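You operate a simulated robot arm through the tools that you are given. There is no shell and no other tool. Be economical: measure what you need, move in short steps, check, and stop when the job is done.

Carry out the task below with a simulated robot arm. There is one attempt and no reset: what you move stays moved.

TASK
When the spinner stops, put its two tubes in the grey rack, shut the hood and dial to 0.

Only the result counts: the job must be done as asked and must still hold three seconds after the hand-in. Knocking over, shifting, dropping, spilling or breaking anything else fails it.

THE ROBOT
A 7-joint arm with a two-finger parallel gripper, fixed in place. Base frame: the origin is at the foot of the arm, x ahead of it, y to its left, z up; the work surface is at about z = 0. Readings come in m, rad, newtons and seconds.
With the tool pointing down near the work surface it reaches from about 0.22 to 0.58 m from the base axis. Its first joint turns from -1.152 to 1.152 rad. Payload 2.5 kg.
Tool frame: the origin (TCP) lies between the finger pads and is the grasp point; the fingertips stand 0.023 m ahead of it; z points along the fingers, y is the line along which they close. Largest opening 0.094 m; finger width 0.038, thickness 0.01; the body of the gripper, 0.054 by 0.096 m, starts 0.039 m behind the TCP.
Orientation is that of the tool frame in the base frame, as [roll, pitch, yaw] about the fixed x, y, z axes, in that order (R = Rz(yaw) Ry(pitch) Rx(roll)). With the fingers straight down and closing along the base's y, the tool's x points along the base's -x, its y along +y and its z along -z.

THE INTERFACE
- The arm moves only by the tool move_arm. Its argument "series" is a list of rows, each a list of 7 numbers: the turn, a rotation vector about the tool's x, y, z in units of 8 degrees (1.0 is 8 degrees), then the shift along the tool's x, y, z in units of 40 mm (1.0 is 40 mm), then the gripper command, from -1 (shut) to 1 (fully open), values between in proportion. In form: [[ax, ay, az, tx, ty, tz, claw], ...]. A call has 1 to 8 rows; each row shifts and turns the commanded pose from where the row before left it, along the tool's axes as they then stand. A call with a number of a shift or a turn outside -1 to 1 is refused whole. Rows are played at 5 a second. More than 0.05 m and 0.15 rad between two rows, or a gripper value outside its range, and nothing of the call is played. A pose out of reach is approached as far as the arm can. The call stops where the force on the tool passes 70 N (or 10 N more than at its start, if that is more) or the arm is blocked; 0.2 s more then pass. Each finger travels about 0.108 m/s and halts on what it meets, pressing with about 30 N; the grip force reading is that of the motor and also rises with nothing between the fingers. The clock runs only during rows and for 0.2 s after the last one: add rows that do not move to give the fingers time. It gives the time, the measured TCP pose, the force on the tool (base axes), the opening and the grip force at its end, in the units of the frame above (readings bear some noise), with the torque about the TCP (base axes, N m) and any sound that the robot's microphone picked up.
- Cameras (640 x 400 px; columns grow to the right, rows downward): "scene" is fixed at [0.0904, -0.3948, 0.5498]; the picture's right is [0.97, -0.23, 0.00], its down [-0.12, -0.50, -0.86] and it looks along [0.20, 0.83, -0.51] (base axes); focal length 303 px, centre (320, 200). "wrist" rides on the gripper at [0.086, 0.016, -0.074] in the tool frame; the picture's right is [-0.18, 0.98, 0.00], its down [-0.58, -0.11, -0.81] and it looks along [-0.79, -0.15, 0.59] (tool axes); focal length 243 px, centre (320, 200). There is no depth. A picture from a camera that has moved, and an enlarged one, comes with that camera's place and axes in the base frame and with its lens.
- grab_frame(camera): a new picture of that camera. The clock stands still meanwhile.
- close_up(camera, box): a new picture of the part [left, top, right, bottom] of that camera's present view, enlarged. The clock stands still meanwhile.
- finish_job(): hands the job in; it is judged then, once.

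Work in short steps. Places have to be worked out from the pictures, the camera data and where the tool is seen: move nearer, look again, correct. Check each grasp and each placing, and mend what went wrong. You have 120 turns and 84 pictures in all, those below and enlarged ones among them. Open the gripper and draw the arm clear of the work before you hand the job in, unless the task says otherwise; then end with one line.

The tools are called by a JSON object that holds its "fn" and its "kwargs". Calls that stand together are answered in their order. move_arm: Moves the arm, as the interface text tells. Its arguments: {"type":"object","properties":{"series":{"type":"array"}},"required":["series"]} The other tools are called the same way: grab_frame (camera) takes a picture; close_up (camera, box) takes an enlarged picture of a part of a camera's view; finish_job () hands the job in.

At the start:

```text
time: 0.0
tcp_pos: [0.4195, 0.0804, 0.4]
ee_rot: [-3.14, -0.001, -3.141]
ft_force: [-0.1, -0.2, -0.4]
torque: [0.03, 0.0, 0.0]
finger_gap: 0.094
finger_force: 0.1
```

scene: 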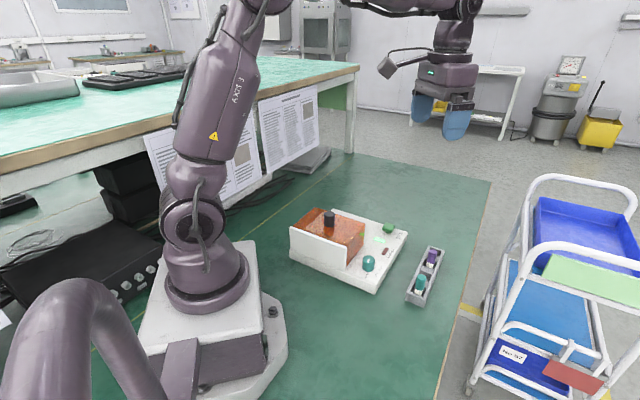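
wrist: 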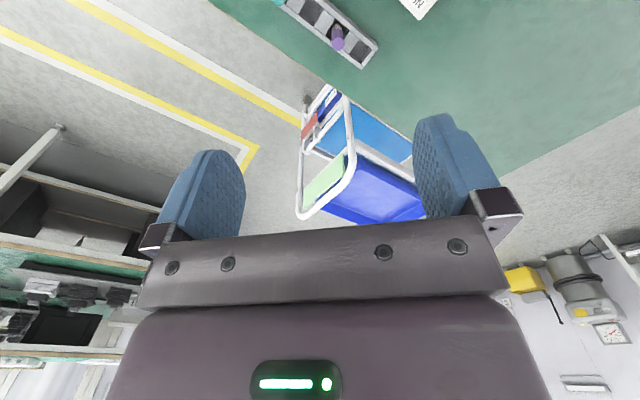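

The scene shows a centrifuge-like device with an orange hood and a rack beside it; I'll enlarge to see the details.

{"fn": "close_up", "kwargs": {"camera": "scene", "box": [270, 190, 470, 315]}}

{"fn": "close_up", "kwargs": {"camera": "scene", "box": [350, 210, 450, 272]}}

```text
3.20 times, centred on (370, 252) of scene
camera zoom: at [0.0904, -0.3948, 0.5498], right [0.97, -0.23, 0.0], down [-0.12, -0.5, -0.86], along [0.2, 0.83, -0.51], focal length 969 px, centre (160, 32)
```

zoom: 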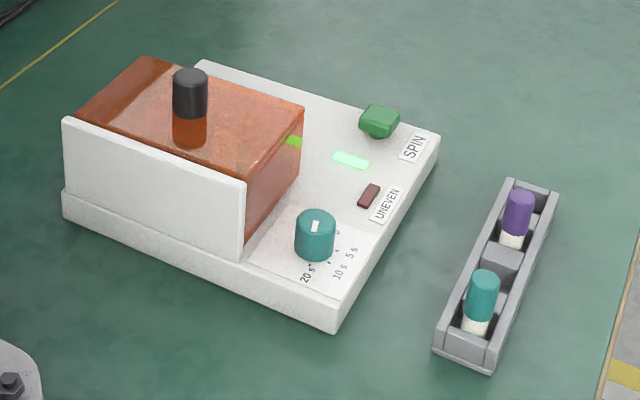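

```text
6.40 times, centred on (400, 241) of scene
camera zoom: at [0.0904, -0.3948, 0.5498], right [0.97, -0.23, 0.0], down [-0.12, -0.5, -0.86], along [0.2, 0.83, -0.51], focal length 1939 px, centre (-192, -62)
```

zoom: 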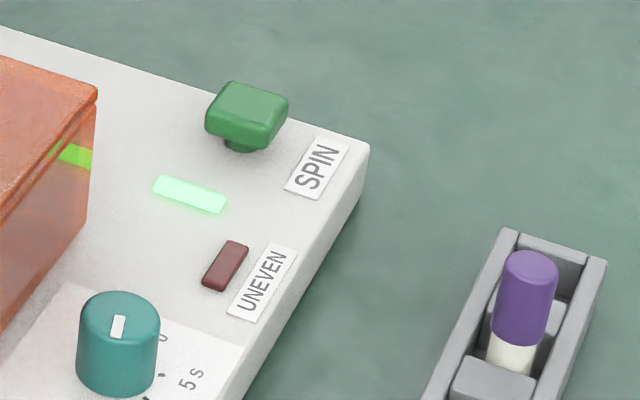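

Spinner base lies roughly around (0.32,0.14), rotated 45°, with the rack beyond it. I'll shift back and tilt the wrist so its camera looks down on the work.

{"fn": "move_arm", "kwargs": {"series": [[0, 0, 0, 1, 0, 0, 1], [0, 0, 0, 1, 0, 0, 1], [0, 0, 0, 1, 0, 0, 1], [0, 1, 0, 0, 0, 0, 1], [0, 1, 0, 0, 0, 0, 1], [0, 1, 0, 0, 0, 0, 1], [0, 1, 0, 0, 0, 0, 1], [0, 1, 0, 0, 0, 0, 1]]}}

{"fn": "grab_frame", "kwargs": {"camera": "wrist"}}

```text
time: 1.8
tcp_pos: [0.2989, 0.08, 0.3993]
ee_rot: [3.141, -0.701, -3.141]
ft_force: [0.2, 0.2, 0.4]
torque: [0.05, 0.02, 0.0]
finger_gap: 0.094
finger_force: 0.0
```

```text
79 pictures are left
camera wrist: at [0.2805, 0.0973, 0.5115], right [0.14, 0.98, -0.12], down [0.96, -0.11, 0.24], along [0.23, -0.15, -0.96], focal length 243 px, centre (320, 200)
```

wrist: 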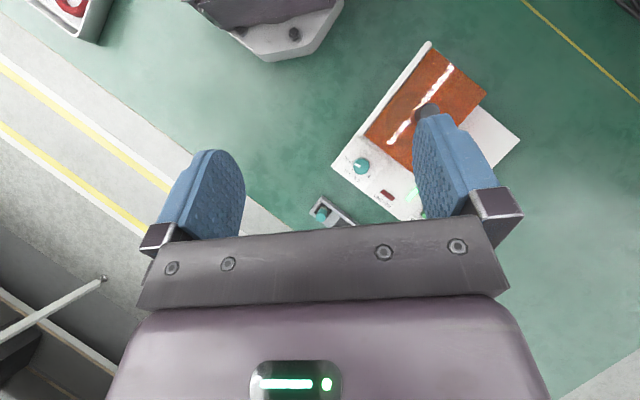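

The tool blocks the +x side of that view; I'll move forward and left so the spinner and rack are in clear view.

{"fn": "move_arm", "kwargs": {"series": [[0, 0, 0, -0.766, 0.5, -0.643, 1], [0, 0, 0, -0.766, 0.5, -0.643, 1], [0, 0, 0, -0.766, 0.5, -0.643, 1]]}}

{"fn": "grab_frame", "kwargs": {"camera": "wrist"}}

```text
time: 2.6
tcp_pos: [0.3498, 0.1109, 0.3917]
ee_rot: [-3.14, -0.698, 3.139]
ft_force: [0.0, -0.4, -0.4]
torque: [-0.03, -0.01, 0.03]
finger_gap: 0.0938
finger_force: 0.0
out of reach, approached as far as the arm can: row 1, 2, 3
```

```text
78 pictures are left
camera wrist: at [0.3309, 0.1271, 0.5023], right [0.14, 0.98, -0.12], down [0.96, -0.11, 0.24], along [0.23, -0.15, -0.96], focal length 243 px, centre (320, 200)
```

wrist: 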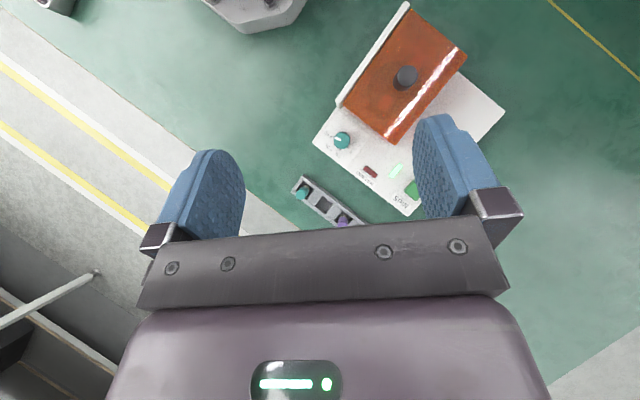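

{"fn": "close_up", "kwargs": {"camera": "wrist", "box": [280, 0, 520, 230]}}

{"fn": "close_up", "kwargs": {"camera": "wrist", "box": [280, 120, 430, 230]}}

```text
1.74 times, centred on (400, 115) of wrist
camera zoom: at [0.3309, 0.1271, 0.5023], right [0.14, 0.98, -0.12], down [0.96, -0.11, 0.24], along [0.23, -0.15, -0.96], focal length 422 px, centre (181, 348)
```

zoom: 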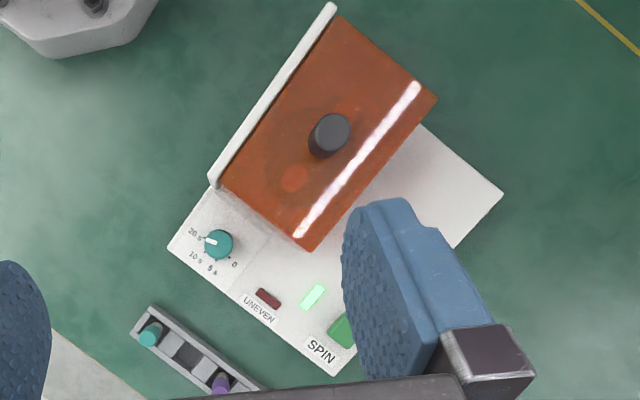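

```text
3.64 times, centred on (355, 175) of wrist
camera zoom: at [0.3309, 0.1271, 0.5023], right [0.14, 0.98, -0.12], down [0.96, -0.11, 0.24], along [0.23, -0.15, -0.96], focal length 882 px, centre (193, 291)
```

zoom: 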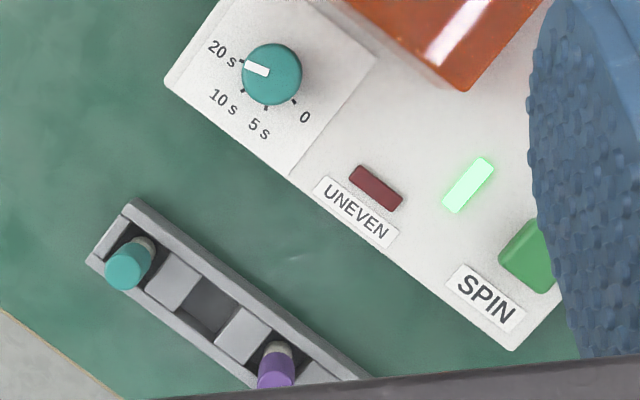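

The dial stands at 20 s and the green light is lit. I'll wait a bit and look closely at the hood.

{"fn": "move_arm", "kwargs": {"series": [[0, 0, 0, 0, 0, 0, 1], [0, 0, 0, 0, 0, 0, 1], [0, 0, 0, 0, 0, 0, 1], [0, 0, 0, 0, 0, 0, 1], [0, 0, 0, 0, 0, 0, 1], [0, 0, 0, 0, 0, 0, 1], [0, 0, 0, 0, 0, 0, 1], [0, 0, 0, 0, 0, 0, 1]]}}

{"fn": "close_up", "kwargs": {"camera": "scene", "box": [285, 200, 385, 262]}}

```text
time: 4.4
tcp_pos: [0.3489, 0.1106, 0.3905]
ee_rot: [3.141, -0.699, -3.14]
ft_force: [0.3, 1.0, 0.1]
torque: [-0.01, -0.05, -0.01]
finger_gap: 0.0941
finger_force: 0.1
```

```text
6.40 times, centred on (335, 231) of scene
camera zoom: at [0.0904, -0.3948, 0.5498], right [0.97, -0.23, 0.0], down [-0.12, -0.5, -0.86], along [0.2, 0.83, -0.51], focal length 1939 px, centre (224, 2)
```

zoom: 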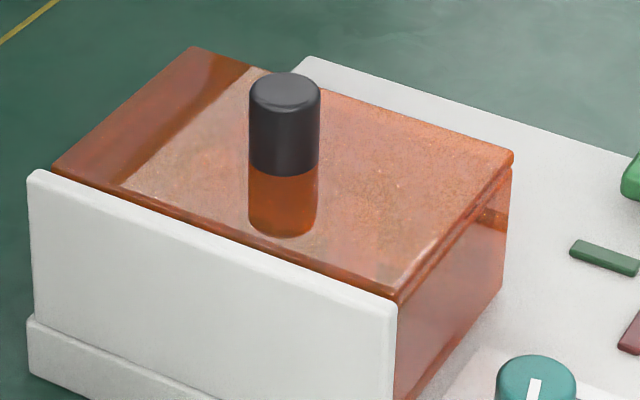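

The green light is off now, so it has presumably stopped. I put the knob top at (0.262, 0.212, 0.131); I'll bring the tool upright and turn it 45° to line up with the spinner.

{"fn": "move_arm", "kwargs": {"series": [[0, -1, 0, 0, 0, 0, 1], [0, -1, 0, 0, 0, 0, 1], [0, -1, 0, 0, 0, 0, 1], [0, -1, 0, 0, 0, 0, 1], [0, -1, 0, 0, 0, 0, 1], [0, 0, -1, 0, 0, 0, 1], [0, 0, -1, 0, 0, 0, 1], [0, 0, -1, 0, 0, 0, 1]]}}

{"fn": "close_up", "kwargs": {"camera": "scene", "box": [270, 190, 470, 315]}}

```text
time: 6.2
tcp_pos: [0.3508, 0.1092, 0.389]
ee_rot: [-3.141, -0.001, -2.718]
ft_force: [-0.9, 0.1, -0.3]
torque: [-0.03, -0.04, -0.03]
finger_gap: 0.0943
finger_force: 0.1
```

```text
3.20 times, centred on (370, 252) of scene
camera zoom: at [0.0904, -0.3948, 0.5498], right [0.97, -0.23, 0.0], down [-0.12, -0.5, -0.86], along [0.2, 0.83, -0.51], focal length 969 px, centre (160, 32)
```

zoom: 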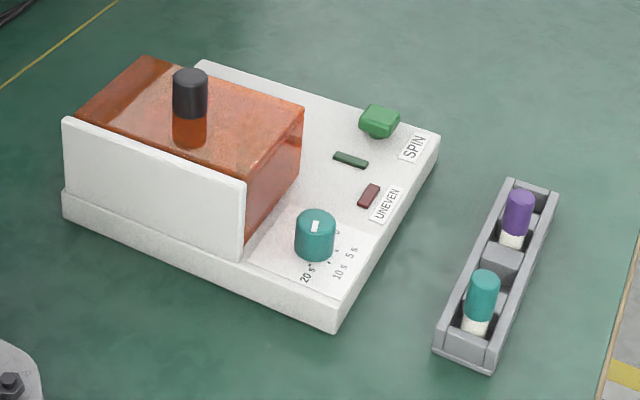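

Light still off, UNEVEN dark: it has stopped. Finish the turn and move to above the knob.

{"fn": "move_arm", "kwargs": {"series": [[0, 0, -1, 0, 0, 0, 1], [0, 0, -1, 0, 0, 0, 1], [0, 0, -0.6, 0, 0, 0, 1], [0, 0, 0, -0.05, 0.68, 0.8, 1], [0, 0, 0, -0.05, 0.68, 0.8, 1], [0, 0, 0, -0.05, 0.68, 0.8, 1], [0, 0, 0, -0.05, 0.68, 0.8, 1], [0, 0, 0, -0.05, 0.68, 0.8, 1]]}}

{"fn": "grab_frame", "kwargs": {"camera": "scene"}}

{"fn": "grab_frame", "kwargs": {"camera": "wrist"}}

```text
time: 8.0
tcp_pos: [0.2616, 0.2147, 0.2287]
ee_rot: [3.142, -0.001, -2.361]
ft_force: [0.0, 0.1, -0.3]
torque: [0.0, 0.02, 0.03]
finger_gap: 0.0943
finger_force: 0.0
```

```text
73 pictures are left
```

scene: 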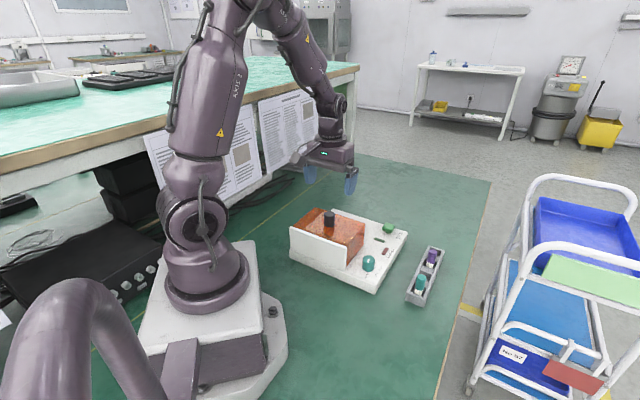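

```text
72 pictures are left
camera wrist: at [0.1881, 0.1645, 0.3024], right [-0.56, 0.83, 0.0], down [0.49, 0.33, 0.81], along [0.67, 0.45, -0.59], focal length 243 px, centre (320, 200)
```

wrist: 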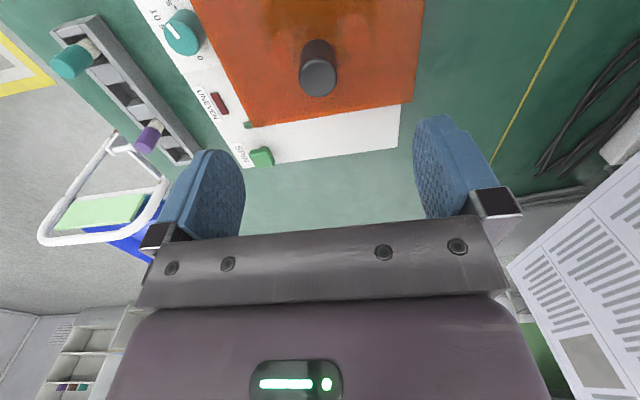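

Gripper is centred over the knob in both views. Descend to z≈0.122 and close.

{"fn": "move_arm", "kwargs": {"series": [[0, 0, 0, 0, 0, 0.9, 1], [0, 0, 0, 0, 0, 0.9, 1], [0, 0, 0, 0, 0, 0.85, 1], [0, 0, 0, 0, 0, 0, -1], [0, 0, 0, 0, 0, 0, -1], [0, 0, 0, 0, 0, 0, -1]]}}

{"fn": "grab_frame", "kwargs": {"camera": "wrist"}}

```text
time: 9.4
tcp_pos: [0.2627, 0.2119, 0.1281]
ee_rot: [-3.14, 0.01, -2.364]
ft_force: [-0.2, 0.9, 59.2]
torque: [0.42, 0.98, -0.74]
finger_gap: 0.0278
finger_force: 45.0
```

```text
71 pictures are left
camera wrist: at [0.1889, 0.164, 0.1999], right [-0.56, 0.83, 0.0], down [0.48, 0.33, 0.81], along [0.67, 0.45, -0.58], focal length 243 px, centre (320, 200)
```

wrist: 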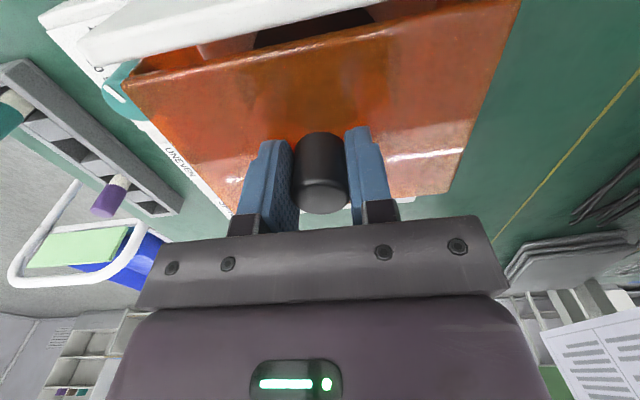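

Grip on the knob is good (gap 0.028), but the fingertips press the lid with 59 N and a gap is seen by the white panel. I'll raise the command 6 mm to release the press.

{"fn": "move_arm", "kwargs": {"series": [[0, 0, 0, 0, 0, -0.13, -1], [0, 0, 0, 0, 0, 0, -1]]}}

{"fn": "close_up", "kwargs": {"camera": "scene", "box": [270, 170, 430, 270]}}

```text
time: 10.0
tcp_pos: [0.2589, 0.21, 0.1271]
ee_rot: [-3.142, -0.008, -2.361]
ft_force: [12.0, -1.8, -32.4]
torque: [0.78, 0.0, 0.11]
finger_gap: 0.0274
finger_force: 45.0
```

```text
4.00 times, centred on (350, 220) of scene
camera zoom: at [0.0905, -0.3948, 0.5498], right [0.97, -0.23, 0.0], down [-0.12, -0.5, -0.86], along [0.2, 0.83, -0.51], focal length 1212 px, centre (200, 120)
```

zoom: 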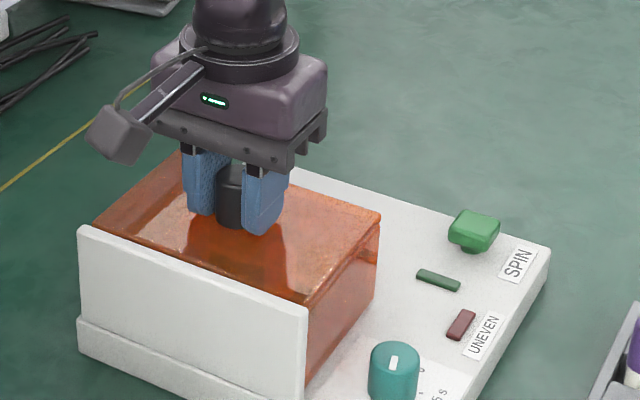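

Lifting meets resistance (-32 N), so likely the hood slides rather than lifts. Try easing it 8 mm away from the white panel (tool -x).

{"fn": "move_arm", "kwargs": {"series": [[0, 0, 0, 0, 0, 0.04, -1], [0, 0, 0, -0.15, 0, 0, -1], [0, 0, 0, -0.15, 0, 0, -1]]}}

```text
time: 10.8
tcp_pos: [0.2697, 0.2208, 0.1273]
ee_rot: [-3.14, -0.001, -2.361]
ft_force: [11.9, -13.8, -11.6]
torque: [-0.55, 1.25, 0.04]
finger_gap: 0.0276
finger_force: 45.2
```

It moves freely; a sideways force suggests ~2 mm lateral misalignment, which I'll relieve while sliding further.

{"fn": "move_arm", "kwargs": {"series": [[0, 0, 0, -0.3, -0.045, 0.03, -1], [0, 0, 0, -0.3, 0, 0, -1], [0, 0, 0, 0, 0, 0, -1]]}}

{"fn": "close_up", "kwargs": {"camera": "scene", "box": [270, 170, 430, 270]}}

```text
time: 11.6
tcp_pos: [0.2881, 0.2383, 0.128]
ee_rot: [3.14, 0.006, -2.361]
ft_force: [2.2, -2.5, 16.5]
torque: [-1.01, 0.13, -0.17]
finger_gap: 0.0275
finger_force: 45.0
```

```text
4.00 times, centred on (350, 220) of scene
camera zoom: at [0.0903, -0.3949, 0.5498], right [0.97, -0.23, 0.0], down [-0.12, -0.5, -0.86], along [0.2, 0.83, -0.51], focal length 1212 px, centre (200, 120)
```

zoom: 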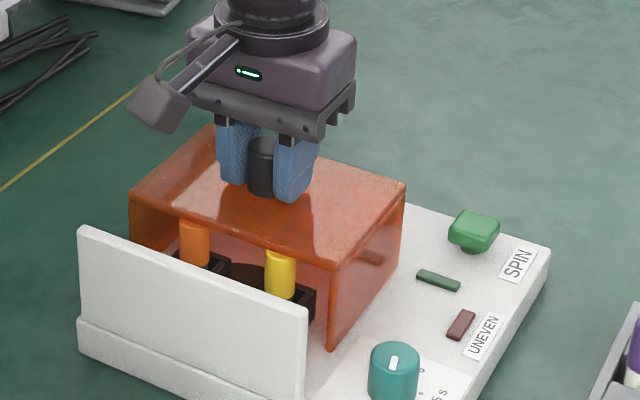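

The hood slides and reveals orange- and yellow-capped tubes. Keep sliding to its end.

{"fn": "move_arm", "kwargs": {"series": [[0, 0, 0, -0.4, 0, -0.03, -1], [0, 0, 0, -0.4, 0, 0, -1], [0, 0, 0, -0.4, 0, 0, -1], [0, 0, 0, 0, 0, 0, -1]]}}

{"fn": "close_up", "kwargs": {"camera": "scene", "box": [270, 170, 430, 270]}}

```text
time: 12.6
tcp_pos: [0.3213, 0.2725, 0.1271]
ee_rot: [3.141, 0.0, -2.358]
ft_force: [-2.4, 3.5, 5.5]
torque: [0.09, -0.96, 0.35]
finger_gap: 0.0273
finger_force: 45.2
```

```text
4.00 times, centred on (350, 220) of scene
camera zoom: at [0.0903, -0.3948, 0.5498], right [0.97, -0.23, 0.0], down [-0.12, -0.5, -0.86], along [0.2, 0.83, -0.51], focal length 1212 px, centre (200, 120)
```

zoom: 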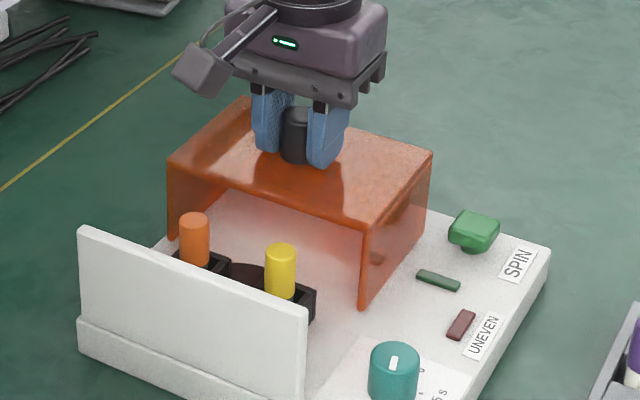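

Continue a bit more toward the end stop.

{"fn": "move_arm", "kwargs": {"series": [[0, 0, 0, -0.3, 0, 0, -1], [0, 0, 0, -0.2, 0, 0, -1], [0, 0, 0, 0, 0, 0, -1]]}}

```text
time: 13.4
tcp_pos: [0.3343, 0.2847, 0.1264]
ee_rot: [3.139, -0.004, -2.361]
ft_force: [-15.9, -5.5, 20.0]
torque: [-0.16, -0.54, 0.0]
finger_gap: 0.0276
finger_force: 45.5
```

End stop reached (travel ≈0.105 m). Release, rise, and look at the rotor.

{"fn": "move_arm", "kwargs": {"series": [[0, 0, 0, 0.1, 0, 0, -1], [0, 0, 0, 0, 0, 0, 1], [0, 0, 0, 0, 0, 0, 1], [0, 0, 0, 0, 0, -0.8, 1], [0, 0, 0, 0, 0, -1, 1], [0, 0, 0, 0, 0, -1, 1], [0, 0, 0, 0, 0, -1, 1]]}}

{"fn": "close_up", "kwargs": {"camera": "scene", "box": [270, 190, 430, 290]}}

{"fn": "grab_frame", "kwargs": {"camera": "wrist"}}

```text
time: 15.0
tcp_pos: [0.3323, 0.2819, 0.2788]
ee_rot: [-3.141, -0.001, -2.36]
ft_force: [-0.1, 0.1, -0.2]
torque: [-0.01, -0.02, 0.01]
finger_gap: 0.0941
finger_force: 0.1
```

```text
4.00 times, centred on (350, 240) of scene
camera zoom: at [0.0904, -0.3948, 0.5498], right [0.97, -0.23, 0.0], down [-0.12, -0.5, -0.86], along [0.2, 0.83, -0.51], focal length 1212 px, centre (200, 40)
```

zoom: 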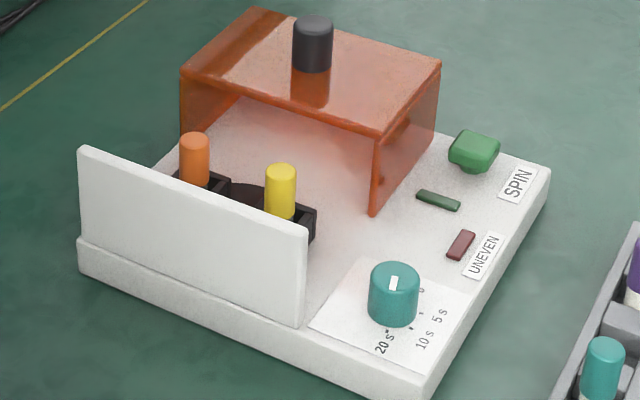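

```text
66 pictures are left
camera wrist: at [0.2597, 0.2324, 0.3529], right [-0.56, 0.83, 0.0], down [0.49, 0.33, 0.81], along [0.67, 0.45, -0.59], focal length 243 px, centre (320, 200)
```

wrist: 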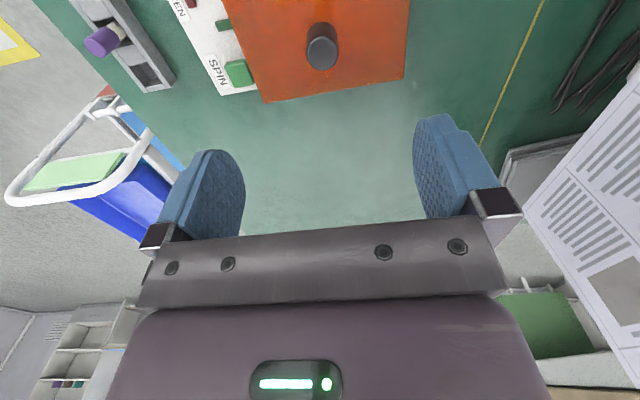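

Now tilt the wrist to look down at the rotor and rack for positions.

{"fn": "move_arm", "kwargs": {"series": [[0, 1, 0, 0, 0, 0, 1], [0, 1, 0, 0, 0, 0, 1], [0, 1, 0, 0, 0, 0, 1], [0, 1, 0, 0, 0, 0, 1], [0, 1, 0, 0, 0, 0, 1], [0, 0, 0, 0, 0, 0, 1]]}}

{"fn": "grab_frame", "kwargs": {"camera": "wrist"}}

```text
time: 16.4
tcp_pos: [0.3339, 0.2829, 0.2803]
ee_rot: [3.141, -0.698, -2.36]
ft_force: [0.1, 0.0, -0.8]
torque: [-0.01, -0.03, 0.02]
finger_gap: 0.0941
finger_force: 0.1
```

```text
65 pictures are left
camera wrist: at [0.3085, 0.2815, 0.3912], right [-0.59, 0.8, -0.12], down [0.76, 0.6, 0.24], along [0.26, 0.05, -0.96], focal length 243 px, centre (320, 200)
```

wrist: 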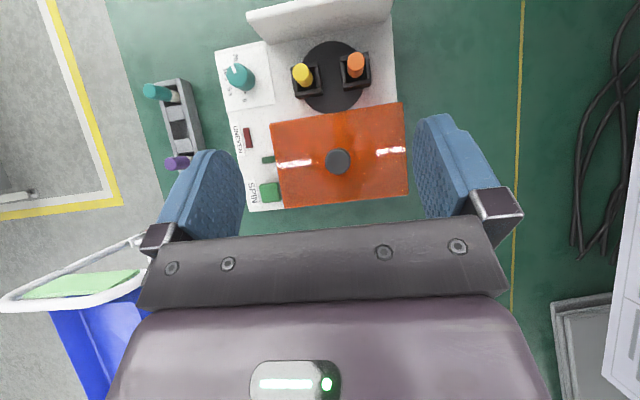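

{"fn": "close_up", "kwargs": {"camera": "wrist", "box": [210, 0, 420, 130]}}

{"fn": "close_up", "kwargs": {"camera": "wrist", "box": [130, 60, 260, 190]}}

{"fn": "close_up", "kwargs": {"camera": "scene", "box": [280, 215, 360, 265]}}

{"fn": "close_up", "kwargs": {"camera": "scene", "box": [385, 235, 465, 315]}}

```text
3.05 times, centred on (315, 65) of wrist
camera zoom: at [0.3085, 0.2815, 0.3912], right [-0.59, 0.8, -0.12], down [0.76, 0.6, 0.24], along [0.26, 0.05, -0.96], focal length 739 px, centre (335, 611)
```

zoom: 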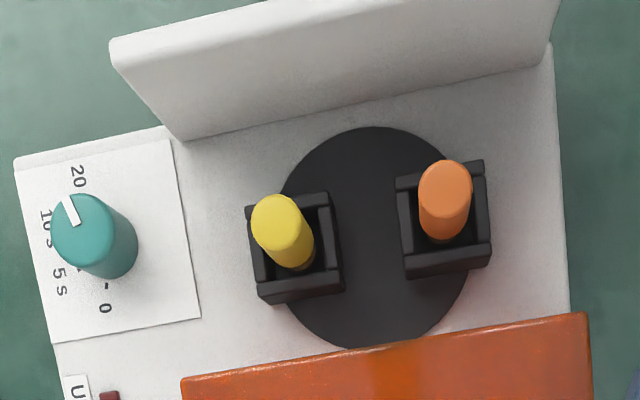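

```text
3.08 times, centred on (195, 125) of wrist
camera zoom: at [0.3085, 0.2815, 0.3912], right [-0.59, 0.8, -0.12], down [0.76, 0.6, 0.24], along [0.26, 0.05, -0.96], focal length 746 px, centre (705, 431)
```

zoom: 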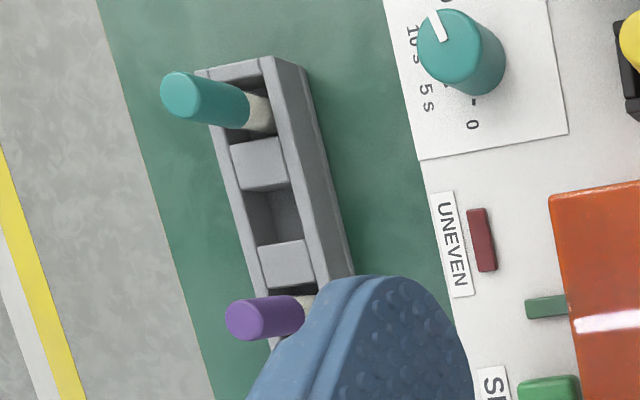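

```text
8.00 times, centred on (320, 240) of scene
camera zoom: at [0.0904, -0.3948, 0.5498], right [0.97, -0.23, 0.0], down [-0.12, -0.5, -0.86], along [0.2, 0.83, -0.51], focal length 2423 px, centre (320, -120)
```

zoom: 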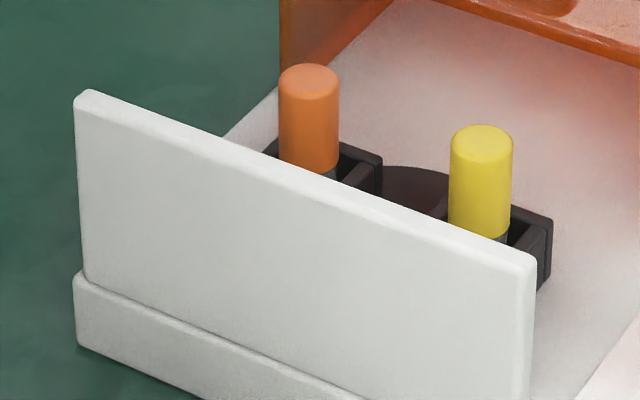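

```text
5.00 times, centred on (425, 275) of scene
camera zoom: at [0.0904, -0.3948, 0.5498], right [0.97, -0.23, 0.0], down [-0.12, -0.5, -0.86], along [0.2, 0.83, -0.51], focal length 1514 px, centre (-205, -175)
```

zoom: 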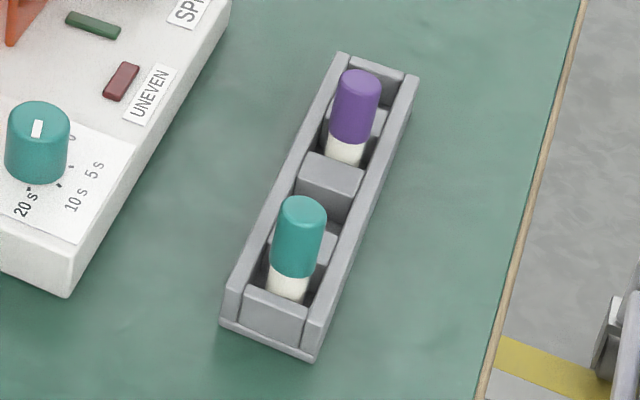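

Positions worked out: yellow cap top ≈(0.281,0.187,0.095), orange ≈(0.238,0.233,0.092); rack free slots ≈(0.452,0.058) and (0.522,0.128), rack cap tops at z≈0.072. I'll go upright above yellow with the gripper part-open.

{"fn": "move_arm", "kwargs": {"series": [[0, -1, 0, 0, 0, 0, 0.1], [0, -1, 0, 0, 0, 0, 0.1], [0, -1, 0, 0, 0, 0, 0.1], [0, -1, 0, 0, 0, 0, 0.1], [0, -1, 0, 0, 0, 0, 0.1], [0, 0, 0, 0.87, -0.263, 0, 0.1], [0, 0, 0, 0.87, -0.263, 0, 0.1], [0, 0, 0, 0.87, -0.263, 0, 0.1]]}}

```text
time: 18.2
tcp_pos: [0.2802, 0.1861, 0.2789]
ee_rot: [-3.14, 0.001, -2.359]
ft_force: [-0.3, 0.3, 0.8]
torque: [-0.04, 0.0, 0.0]
finger_gap: 0.0519
finger_force: 0.0
```

Over yellow; descend to z≈0.135 and check alignment from the scene and wrist.

{"fn": "move_arm", "kwargs": {"series": [[0, 0, 0, 0, 0, 0.9, 0.1], [0, 0, 0, 0, 0, 0.9, 0.1], [0, 0, 0, 0, 0, 0.9, 0.1], [0, 0, 0, 0, 0, 0.9, 0.1], [0, 0, 0, 0, 0, 0, 0.1]]}}

{"fn": "grab_frame", "kwargs": {"camera": "wrist"}}

{"fn": "close_up", "kwargs": {"camera": "scene", "box": [280, 190, 380, 265]}}

```text
time: 19.4
tcp_pos: [0.2816, 0.1882, 0.1337]
ee_rot: [3.141, 0.001, -2.359]
ft_force: [0.0, -0.6, -0.5]
torque: [-0.01, 0.0, 0.04]
finger_gap: 0.0517
finger_force: 0.1
```

```text
60 pictures are left
camera wrist: at [0.2086, 0.1388, 0.2084], right [-0.56, 0.83, 0.0], down [0.49, 0.33, 0.81], along [0.67, 0.45, -0.59], focal length 243 px, centre (320, 200)
```

wrist: 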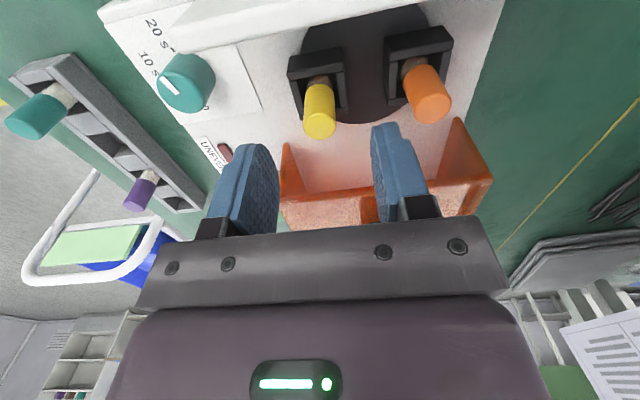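

```text
5.33 times, centred on (330, 228) of scene
camera zoom: at [0.0904, -0.3948, 0.5498], right [0.97, -0.23, 0.0], down [-0.12, -0.5, -0.86], along [0.2, 0.83, -0.51], focal length 1616 px, centre (267, 53)
```

zoom: 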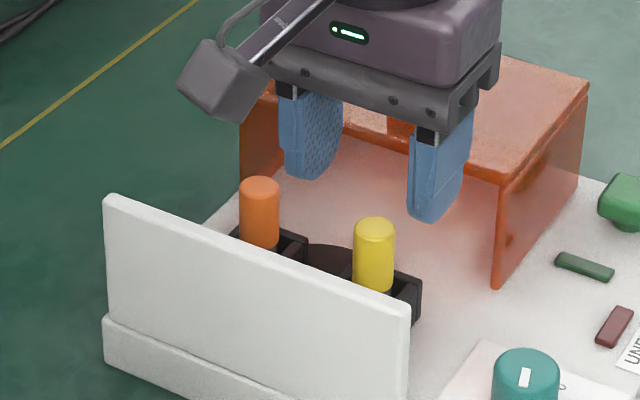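

Alignment is good (yellow top at ≈(0.280,0.187)). Descend to z≈0.083 and close gently.

{"fn": "move_arm", "kwargs": {"series": [[0, 0, 0, 0.04, 0, 0.65, 0.1], [0, 0, 0, 0, 0, 0.62, 0.1], [0, 0, 0, 0, 0, 0, 0.1], [0, 0, 0, 0, 0, 0, -1], [0, 0, 0, 0, 0, 0, -1], [0, 0, 0, 0, 0, 0, -1]]}}

{"fn": "grab_frame", "kwargs": {"camera": "wrist"}}

```text
time: 20.8
tcp_pos: [0.2799, 0.1854, 0.0837]
ee_rot: [-3.141, 0.0, -2.361]
ft_force: [0.5, -0.4, 0.4]
torque: [0.0, -0.02, 0.01]
finger_gap: 0.0186
finger_force: 29.8
```

```text
58 pictures are left
camera wrist: at [0.207, 0.1368, 0.158], right [-0.56, 0.83, 0.0], down [0.49, 0.33, 0.81], along [0.67, 0.45, -0.59], focal length 243 px, centre (320, 200)
```

wrist: 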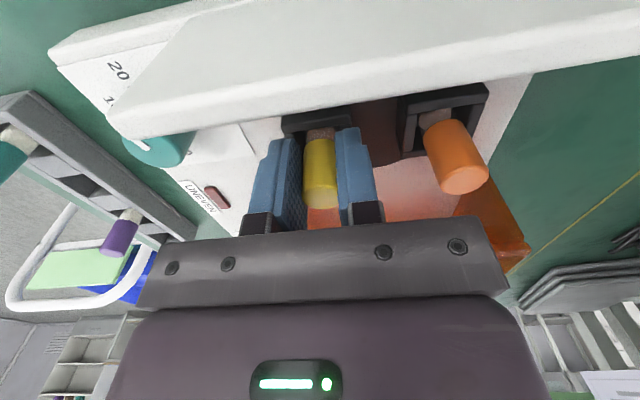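

Yellow is held (gap 0.0186). Lift straight up.

{"fn": "move_arm", "kwargs": {"series": [[0, 0, 0, 0, 0, -0.5, -1], [0, 0, 0, 0, 0, -0.7, -1], [0, 0, 0, 0, 0, -0.8, -1], [0, 0, 0, 0, 0, -0.9, -1], [0, 0, 0, 0, 0, -0.6, -1]]}}

{"fn": "close_up", "kwargs": {"camera": "scene", "box": [270, 150, 470, 315]}}

```text
time: 22.0
tcp_pos: [0.2787, 0.1853, 0.2236]
ee_rot: [-3.141, -0.002, -2.361]
ft_force: [-0.4, 0.9, 0.1]
torque: [-0.01, 0.0, 0.01]
finger_gap: 0.019
finger_force: 30.1
```

```text
2.42 times, centred on (370, 232) of scene
camera zoom: at [0.0904, -0.3948, 0.5498], right [0.97, -0.23, 0.0], down [-0.12, -0.5, -0.86], along [0.2, 0.83, -0.51], focal length 734 px, centre (199, 121)
```

zoom: 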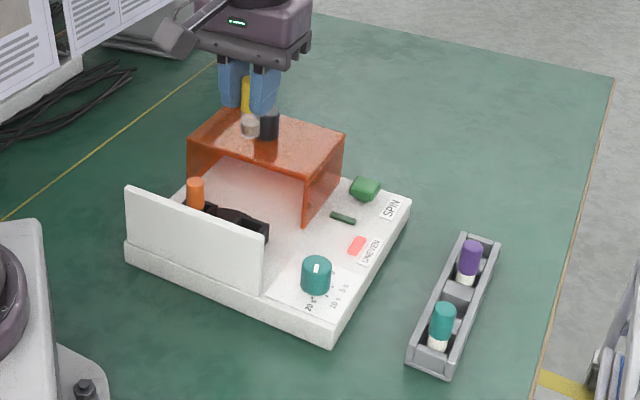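

Yellow is out cleanly (UNEVEN lit as expected with one tube). Carry it above the second rack slot at this height.

{"fn": "move_arm", "kwargs": {"series": [[0, 0, 0, -0.14, -0.883, 0, -1], [0, 0, 0, -0.14, -0.883, 0, -1], [0, 0, 0, -0.14, -0.883, 0, -1], [0, 0, 0, -0.14, -0.883, 0, -1], [0, 0, 0, -0.14, -0.883, 0, -1], [0, 0, 0, -0.14, -0.883, 0, -1], [0, 0, 0, 0, 0, 0, -1]]}}

{"fn": "grab_frame", "kwargs": {"camera": "wrist"}}

{"fn": "close_up", "kwargs": {"camera": "scene", "box": [370, 190, 490, 310]}}

```text
time: 23.6
tcp_pos: [0.4534, 0.0582, 0.2238]
ee_rot: [-3.139, 0.001, -2.361]
ft_force: [0.8, 0.6, 0.3]
torque: [0.0, -0.02, -0.02]
finger_gap: 0.0188
finger_force: 30.2
```

```text
56 pictures are left
camera wrist: at [0.3803, 0.0093, 0.2978], right [-0.56, 0.83, 0.0], down [0.49, 0.33, 0.81], along [0.67, 0.45, -0.59], focal length 243 px, centre (320, 200)
```

wrist: 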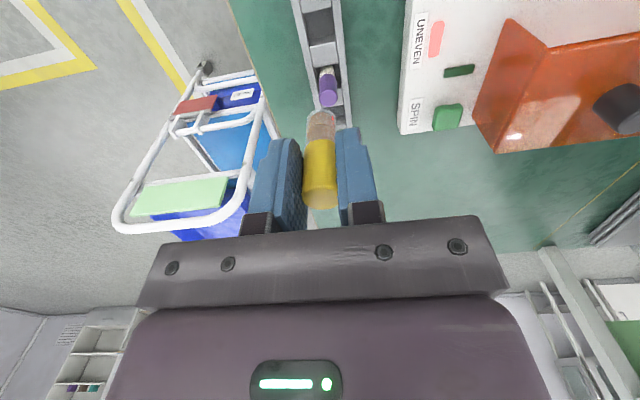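

```text
3.33 times, centred on (430, 250) of scene
camera zoom: at [0.0904, -0.3949, 0.5498], right [0.97, -0.23, 0.0], down [-0.12, -0.5, -0.86], along [0.2, 0.83, -0.51], focal length 1010 px, centre (-47, 33)
```

zoom: 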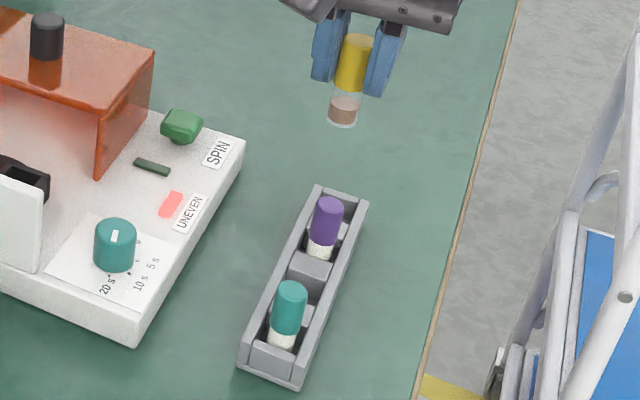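

The tube is ~62 mm long, hanging straight. Zoom in to refine the empty slot's position.

{"fn": "close_up", "kwargs": {"camera": "wrist", "box": [260, 0, 400, 140]}}

{"fn": "close_up", "kwargs": {"camera": "scene", "box": [395, 240, 455, 310]}}

```text
2.86 times, centred on (330, 70) of wrist
camera zoom: at [0.3803, 0.0093, 0.2978], right [-0.56, 0.83, 0.0], down [0.49, 0.33, 0.81], along [0.67, 0.45, -0.59], focal length 693 px, centre (291, 571)
```

zoom: 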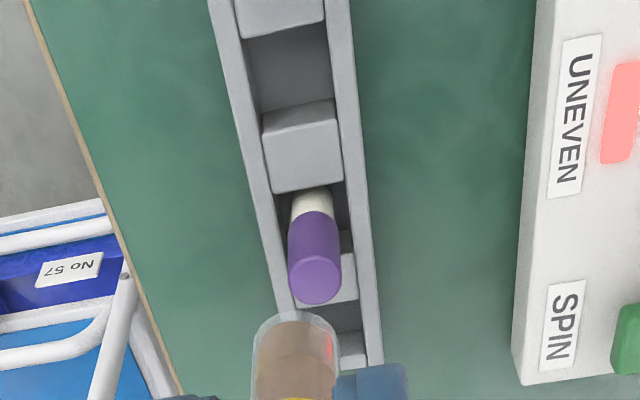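

```text
5.71 times, centred on (425, 275) of scene
camera zoom: at [0.0904, -0.3949, 0.5498], right [0.97, -0.23, 0.0], down [-0.12, -0.5, -0.86], along [0.2, 0.83, -0.51], focal length 1731 px, centre (-280, -229)
```

zoom: 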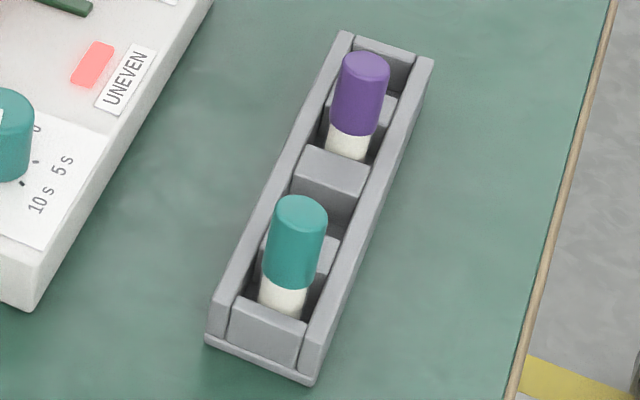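

Rack top is z≈0.028, slot 2 centre ≈(0.454,0.060). Descend so the tube's bottom hovers ~2 cm above the rack and check.

{"fn": "move_arm", "kwargs": {"series": [[0, 0, 0, -0.03, 0, 0.8, -1], [0, 0, 0, 0, 0, 0.8, -1], [0, 0, 0, 0, 0, 0.8, -1], [0, 0, 0, 0, 0, 0.6, -1], [0, 0, 0, 0, 0, 0, -1]]}}

{"fn": "close_up", "kwargs": {"camera": "wrist", "box": [220, 0, 420, 200]}}

{"fn": "close_up", "kwargs": {"camera": "scene", "box": [395, 230, 455, 310]}}

```text
time: 24.8
tcp_pos: [0.454, 0.0594, 0.1053]
ee_rot: [-3.141, 0.0, -2.359]
ft_force: [0.2, 0.4, -0.3]
torque: [0.01, 0.01, -0.05]
finger_gap: 0.0185
finger_force: 29.4
```

```text
2.00 times, centred on (320, 100) of wrist
camera zoom: at [0.3805, 0.011, 0.178], right [-0.56, 0.83, 0.0], down [0.49, 0.33, 0.81], along [0.67, 0.45, -0.59], focal length 485 px, centre (320, 400)
```

zoom: 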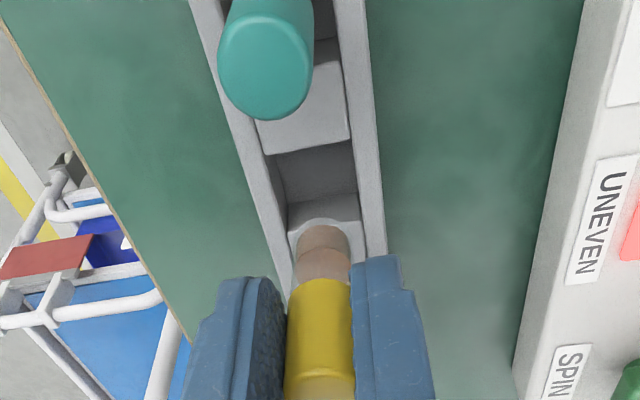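

```text
5.00 times, centred on (425, 270) of scene
camera zoom: at [0.0904, -0.3948, 0.5498], right [0.97, -0.23, 0.0], down [-0.12, -0.5, -0.86], along [0.2, 0.83, -0.51], focal length 1514 px, centre (-205, -150)
```

zoom: 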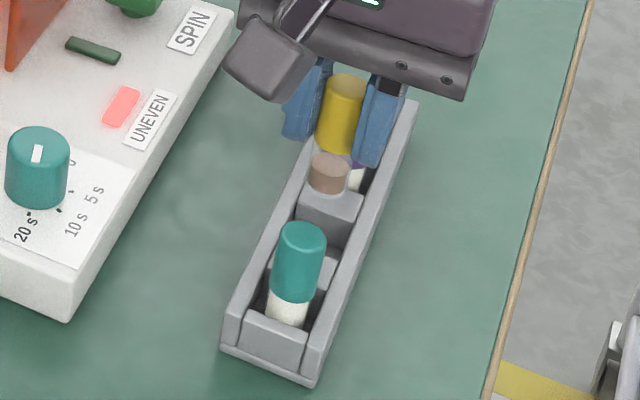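

The hole centre computes to (0.453,0.060), right under the TCP, floor ≈0.012. Lower to z≈0.065, then feel for the bottom.

{"fn": "move_arm", "kwargs": {"series": [[0, 0, 0, 0, 0, 0.4, -1], [0, 0, 0, 0, 0, 0.4, -1], [0, 0, 0, 0, 0, 0.15, -1], [0, 0, 0, 0, 0, 0, -1]]}}

{"fn": "close_up", "kwargs": {"camera": "scene", "box": [395, 230, 455, 310]}}

{"fn": "close_up", "kwargs": {"camera": "wrist", "box": [220, 0, 420, 200]}}

```text
time: 25.8
tcp_pos: [0.4558, 0.0601, 0.0683]
ee_rot: [-3.136, 0.007, -2.36]
ft_force: [4.0, -2.2, 26.5]
torque: [0.23, -0.44, -0.05]
finger_gap: 0.019
finger_force: 30.0
```

```text
5.00 times, centred on (425, 270) of scene
camera zoom: at [0.0902, -0.3949, 0.5498], right [0.97, -0.23, 0.0], down [-0.12, -0.5, -0.86], along [0.2, 0.83, -0.51], focal length 1514 px, centre (-205, -150)
```

zoom: 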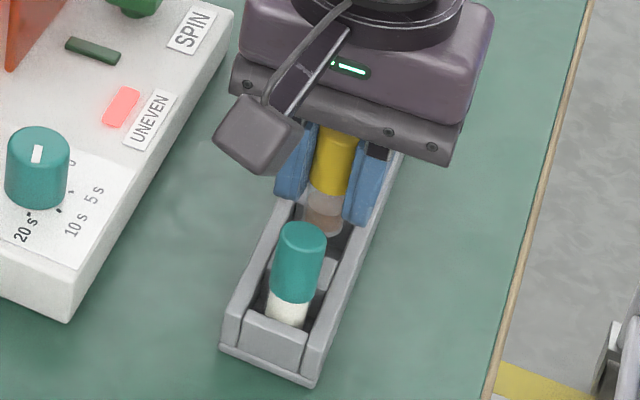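

```text
2.00 times, centred on (320, 100) of wrist
camera zoom: at [0.3824, 0.0108, 0.1412], right [-0.56, 0.83, 0.0], down [0.48, 0.33, 0.81], along [0.67, 0.45, -0.59], focal length 485 px, centre (320, 400)
```

zoom: 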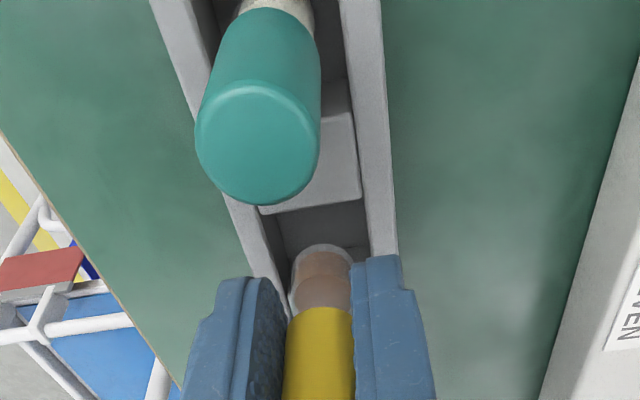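

The tube slid up in the grip ~9 mm: its foot caught the block on the far side of the slot. Raise, and look again before shifting.

{"fn": "move_arm", "kwargs": {"series": [[0, 0, 0, 0, 0, -0.4, -1], [0, 0, 0, 0.11, 0, -0.2, -1], [0, 0, 0, 0, 0, 0, -1]]}}

{"fn": "close_up", "kwargs": {"camera": "wrist", "box": [220, 0, 420, 200]}}

{"fn": "close_up", "kwargs": {"camera": "scene", "box": [395, 230, 455, 310]}}

```text
time: 26.6
tcp_pos: [0.4496, 0.0568, 0.0894]
ee_rot: [3.14, 0.0, -2.359]
ft_force: [0.2, -0.1, -0.2]
torque: [-0.02, -0.01, 0.0]
finger_gap: 0.0191
finger_force: 29.2
```

```text
2.00 times, centred on (320, 100) of wrist
camera zoom: at [0.3771, 0.0071, 0.1639], right [-0.56, 0.83, 0.0], down [0.49, 0.33, 0.81], along [0.67, 0.45, -0.59], focal length 485 px, centre (320, 400)
```

zoom: 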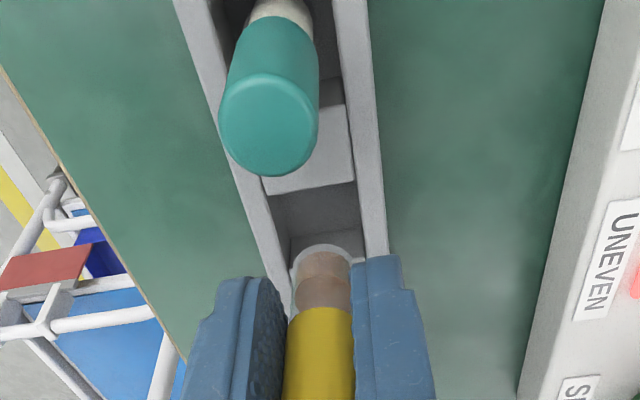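

```text
5.00 times, centred on (425, 270) of scene
camera zoom: at [0.0904, -0.3948, 0.5498], right [0.97, -0.23, 0.0], down [-0.12, -0.5, -0.86], along [0.2, 0.83, -0.51], focal length 1514 px, centre (-205, -150)
```

zoom: 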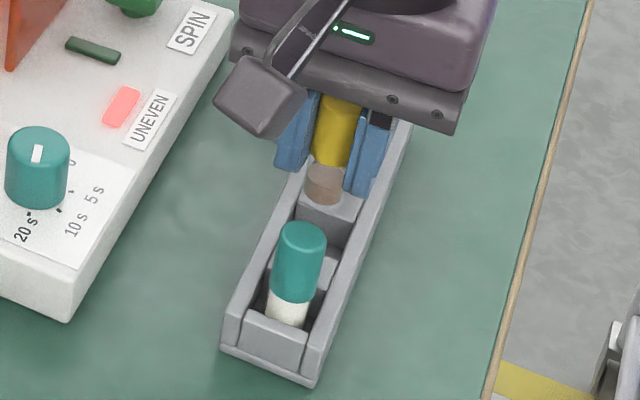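

The slots look only ~20 mm long, so alignment must be near-exact; zoom finely on slot edges.

{"fn": "close_up", "kwargs": {"camera": "wrist", "box": [280, 70, 370, 160]}}

{"fn": "close_up", "kwargs": {"camera": "scene", "box": [405, 245, 445, 285]}}

```text
4.44 times, centred on (325, 115) of wrist
camera zoom: at [0.3771, 0.0071, 0.1639], right [-0.56, 0.83, 0.0], down [0.49, 0.33, 0.81], along [0.67, 0.45, -0.59], focal length 1078 px, centre (298, 578)
```

zoom: 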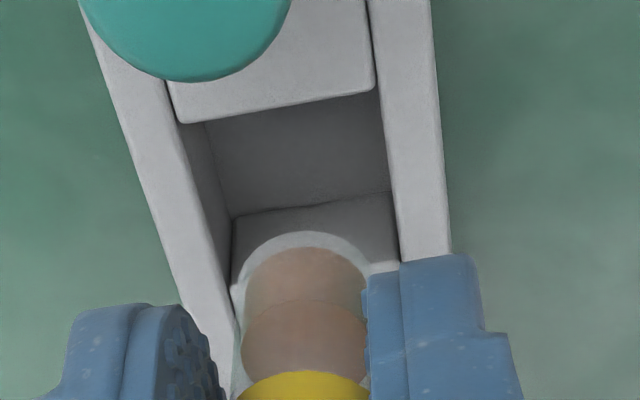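

```text
10.00 times, centred on (425, 265) of scene
camera zoom: at [0.0904, -0.3948, 0.5498], right [0.97, -0.23, 0.0], down [-0.12, -0.5, -0.86], along [0.2, 0.83, -0.51], focal length 3029 px, centre (-730, -450)
```

zoom: 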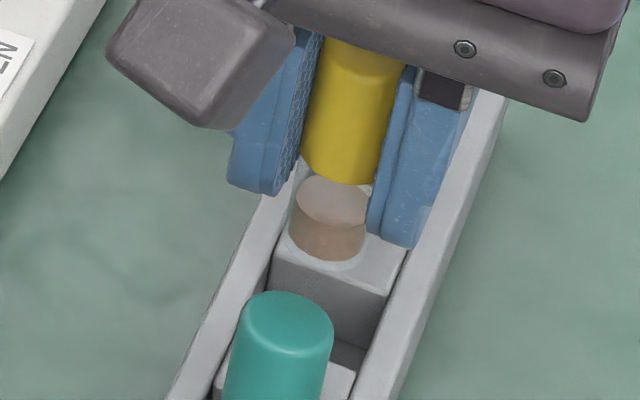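

Refined: rack top z≈0.034, slot centre ≈(0.4513,0.0564) and the tube earlier touched the far lip. Shift slightly and lower to z≈0.060 (fingertips just above the rack).

{"fn": "move_arm", "kwargs": {"series": [[0, 0, 0, -0.02, -0.037, 0.2, -1], [0, 0, 0, 0, 0, 0.25, -1], [0, 0, 0, 0, 0, 0.27, -1], [0, 0, 0, 0, 0, 0, -1]]}}

{"fn": "close_up", "kwargs": {"camera": "wrist", "box": [220, 0, 420, 200]}}

{"fn": "close_up", "kwargs": {"camera": "scene", "box": [395, 240, 455, 300]}}

```text
time: 27.6
tcp_pos: [0.4528, 0.056, 0.0614]
ee_rot: [3.141, -0.001, -2.361]
ft_force: [0.0, -0.3, -0.3]
torque: [0.01, 0.0, 0.01]
finger_gap: 0.0189
finger_force: 29.9
```

```text
2.00 times, centred on (320, 100) of wrist
camera zoom: at [0.3793, 0.0069, 0.1349], right [-0.56, 0.83, 0.0], down [0.49, 0.33, 0.81], along [0.67, 0.45, -0.59], focal length 485 px, centre (320, 400)
```

zoom: 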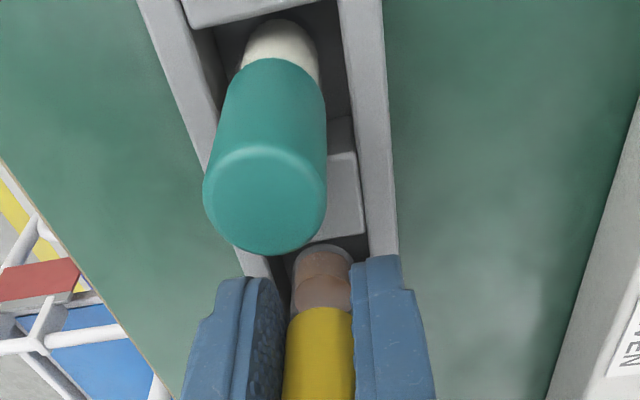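

```text
6.67 times, centred on (425, 270) of scene
camera zoom: at [0.0904, -0.3948, 0.5498], right [0.97, -0.23, 0.0], down [-0.12, -0.5, -0.86], along [0.2, 0.83, -0.51], focal length 2019 px, centre (-380, -267)
```

zoom: 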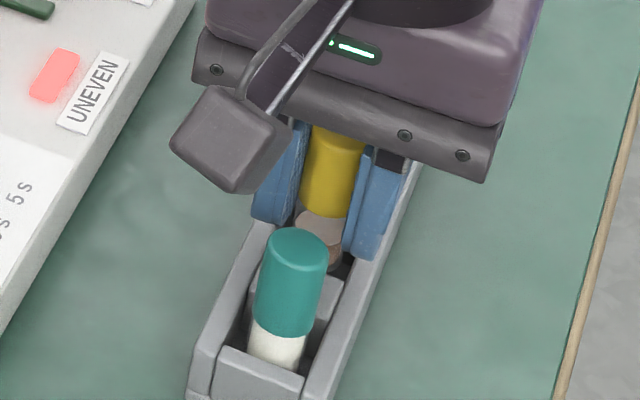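

No contact force, the tube foot is inside the slot. Lower 3 mm more and ease the grip open gradually so it slides down.

{"fn": "move_arm", "kwargs": {"series": [[0, 0, 0, 0, 0, 0.08, -1], [0, 0, 0, 0, 0, 0, -0.6], [0, 0, 0, 0, 0, 0, -0.58], [0, 0, 0, 0, 0, 0, -0.55], [0, 0, 0, 0, 0, 0, -0.5]]}}

{"fn": "close_up", "kwargs": {"camera": "wrist", "box": [220, 0, 420, 200]}}

{"fn": "close_up", "kwargs": {"camera": "scene", "box": [395, 240, 455, 300]}}

```text
time: 28.8
tcp_pos: [0.4532, 0.0568, 0.0591]
ee_rot: [3.141, 0.001, -2.36]
ft_force: [-0.4, 0.7, 0.2]
torque: [-0.01, -0.01, -0.02]
finger_gap: 0.0234
finger_force: 0.1
```

```text
2.00 times, centred on (320, 100) of wrist
camera zoom: at [0.3794, 0.0071, 0.1317], right [-0.56, 0.83, 0.0], down [0.49, 0.33, 0.81], along [0.67, 0.45, -0.59], focal length 485 px, centre (320, 400)
```

zoom: 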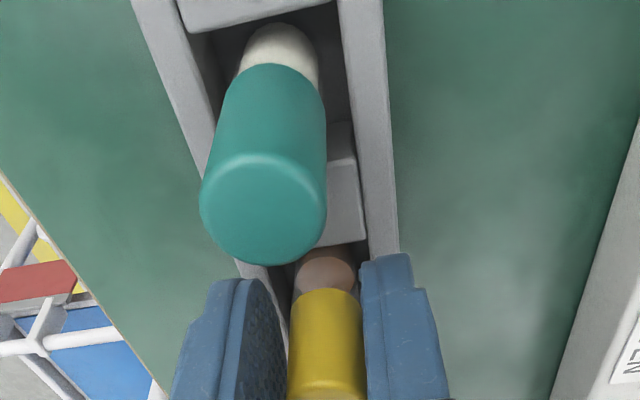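

```text
6.67 times, centred on (425, 270) of scene
camera zoom: at [0.0904, -0.3948, 0.5498], right [0.97, -0.23, 0.0], down [-0.12, -0.5, -0.86], along [0.2, 0.83, -0.51], focal length 2019 px, centre (-380, -267)
```

zoom: 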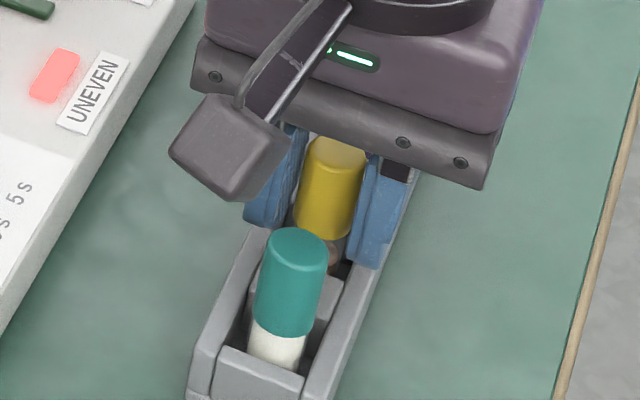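

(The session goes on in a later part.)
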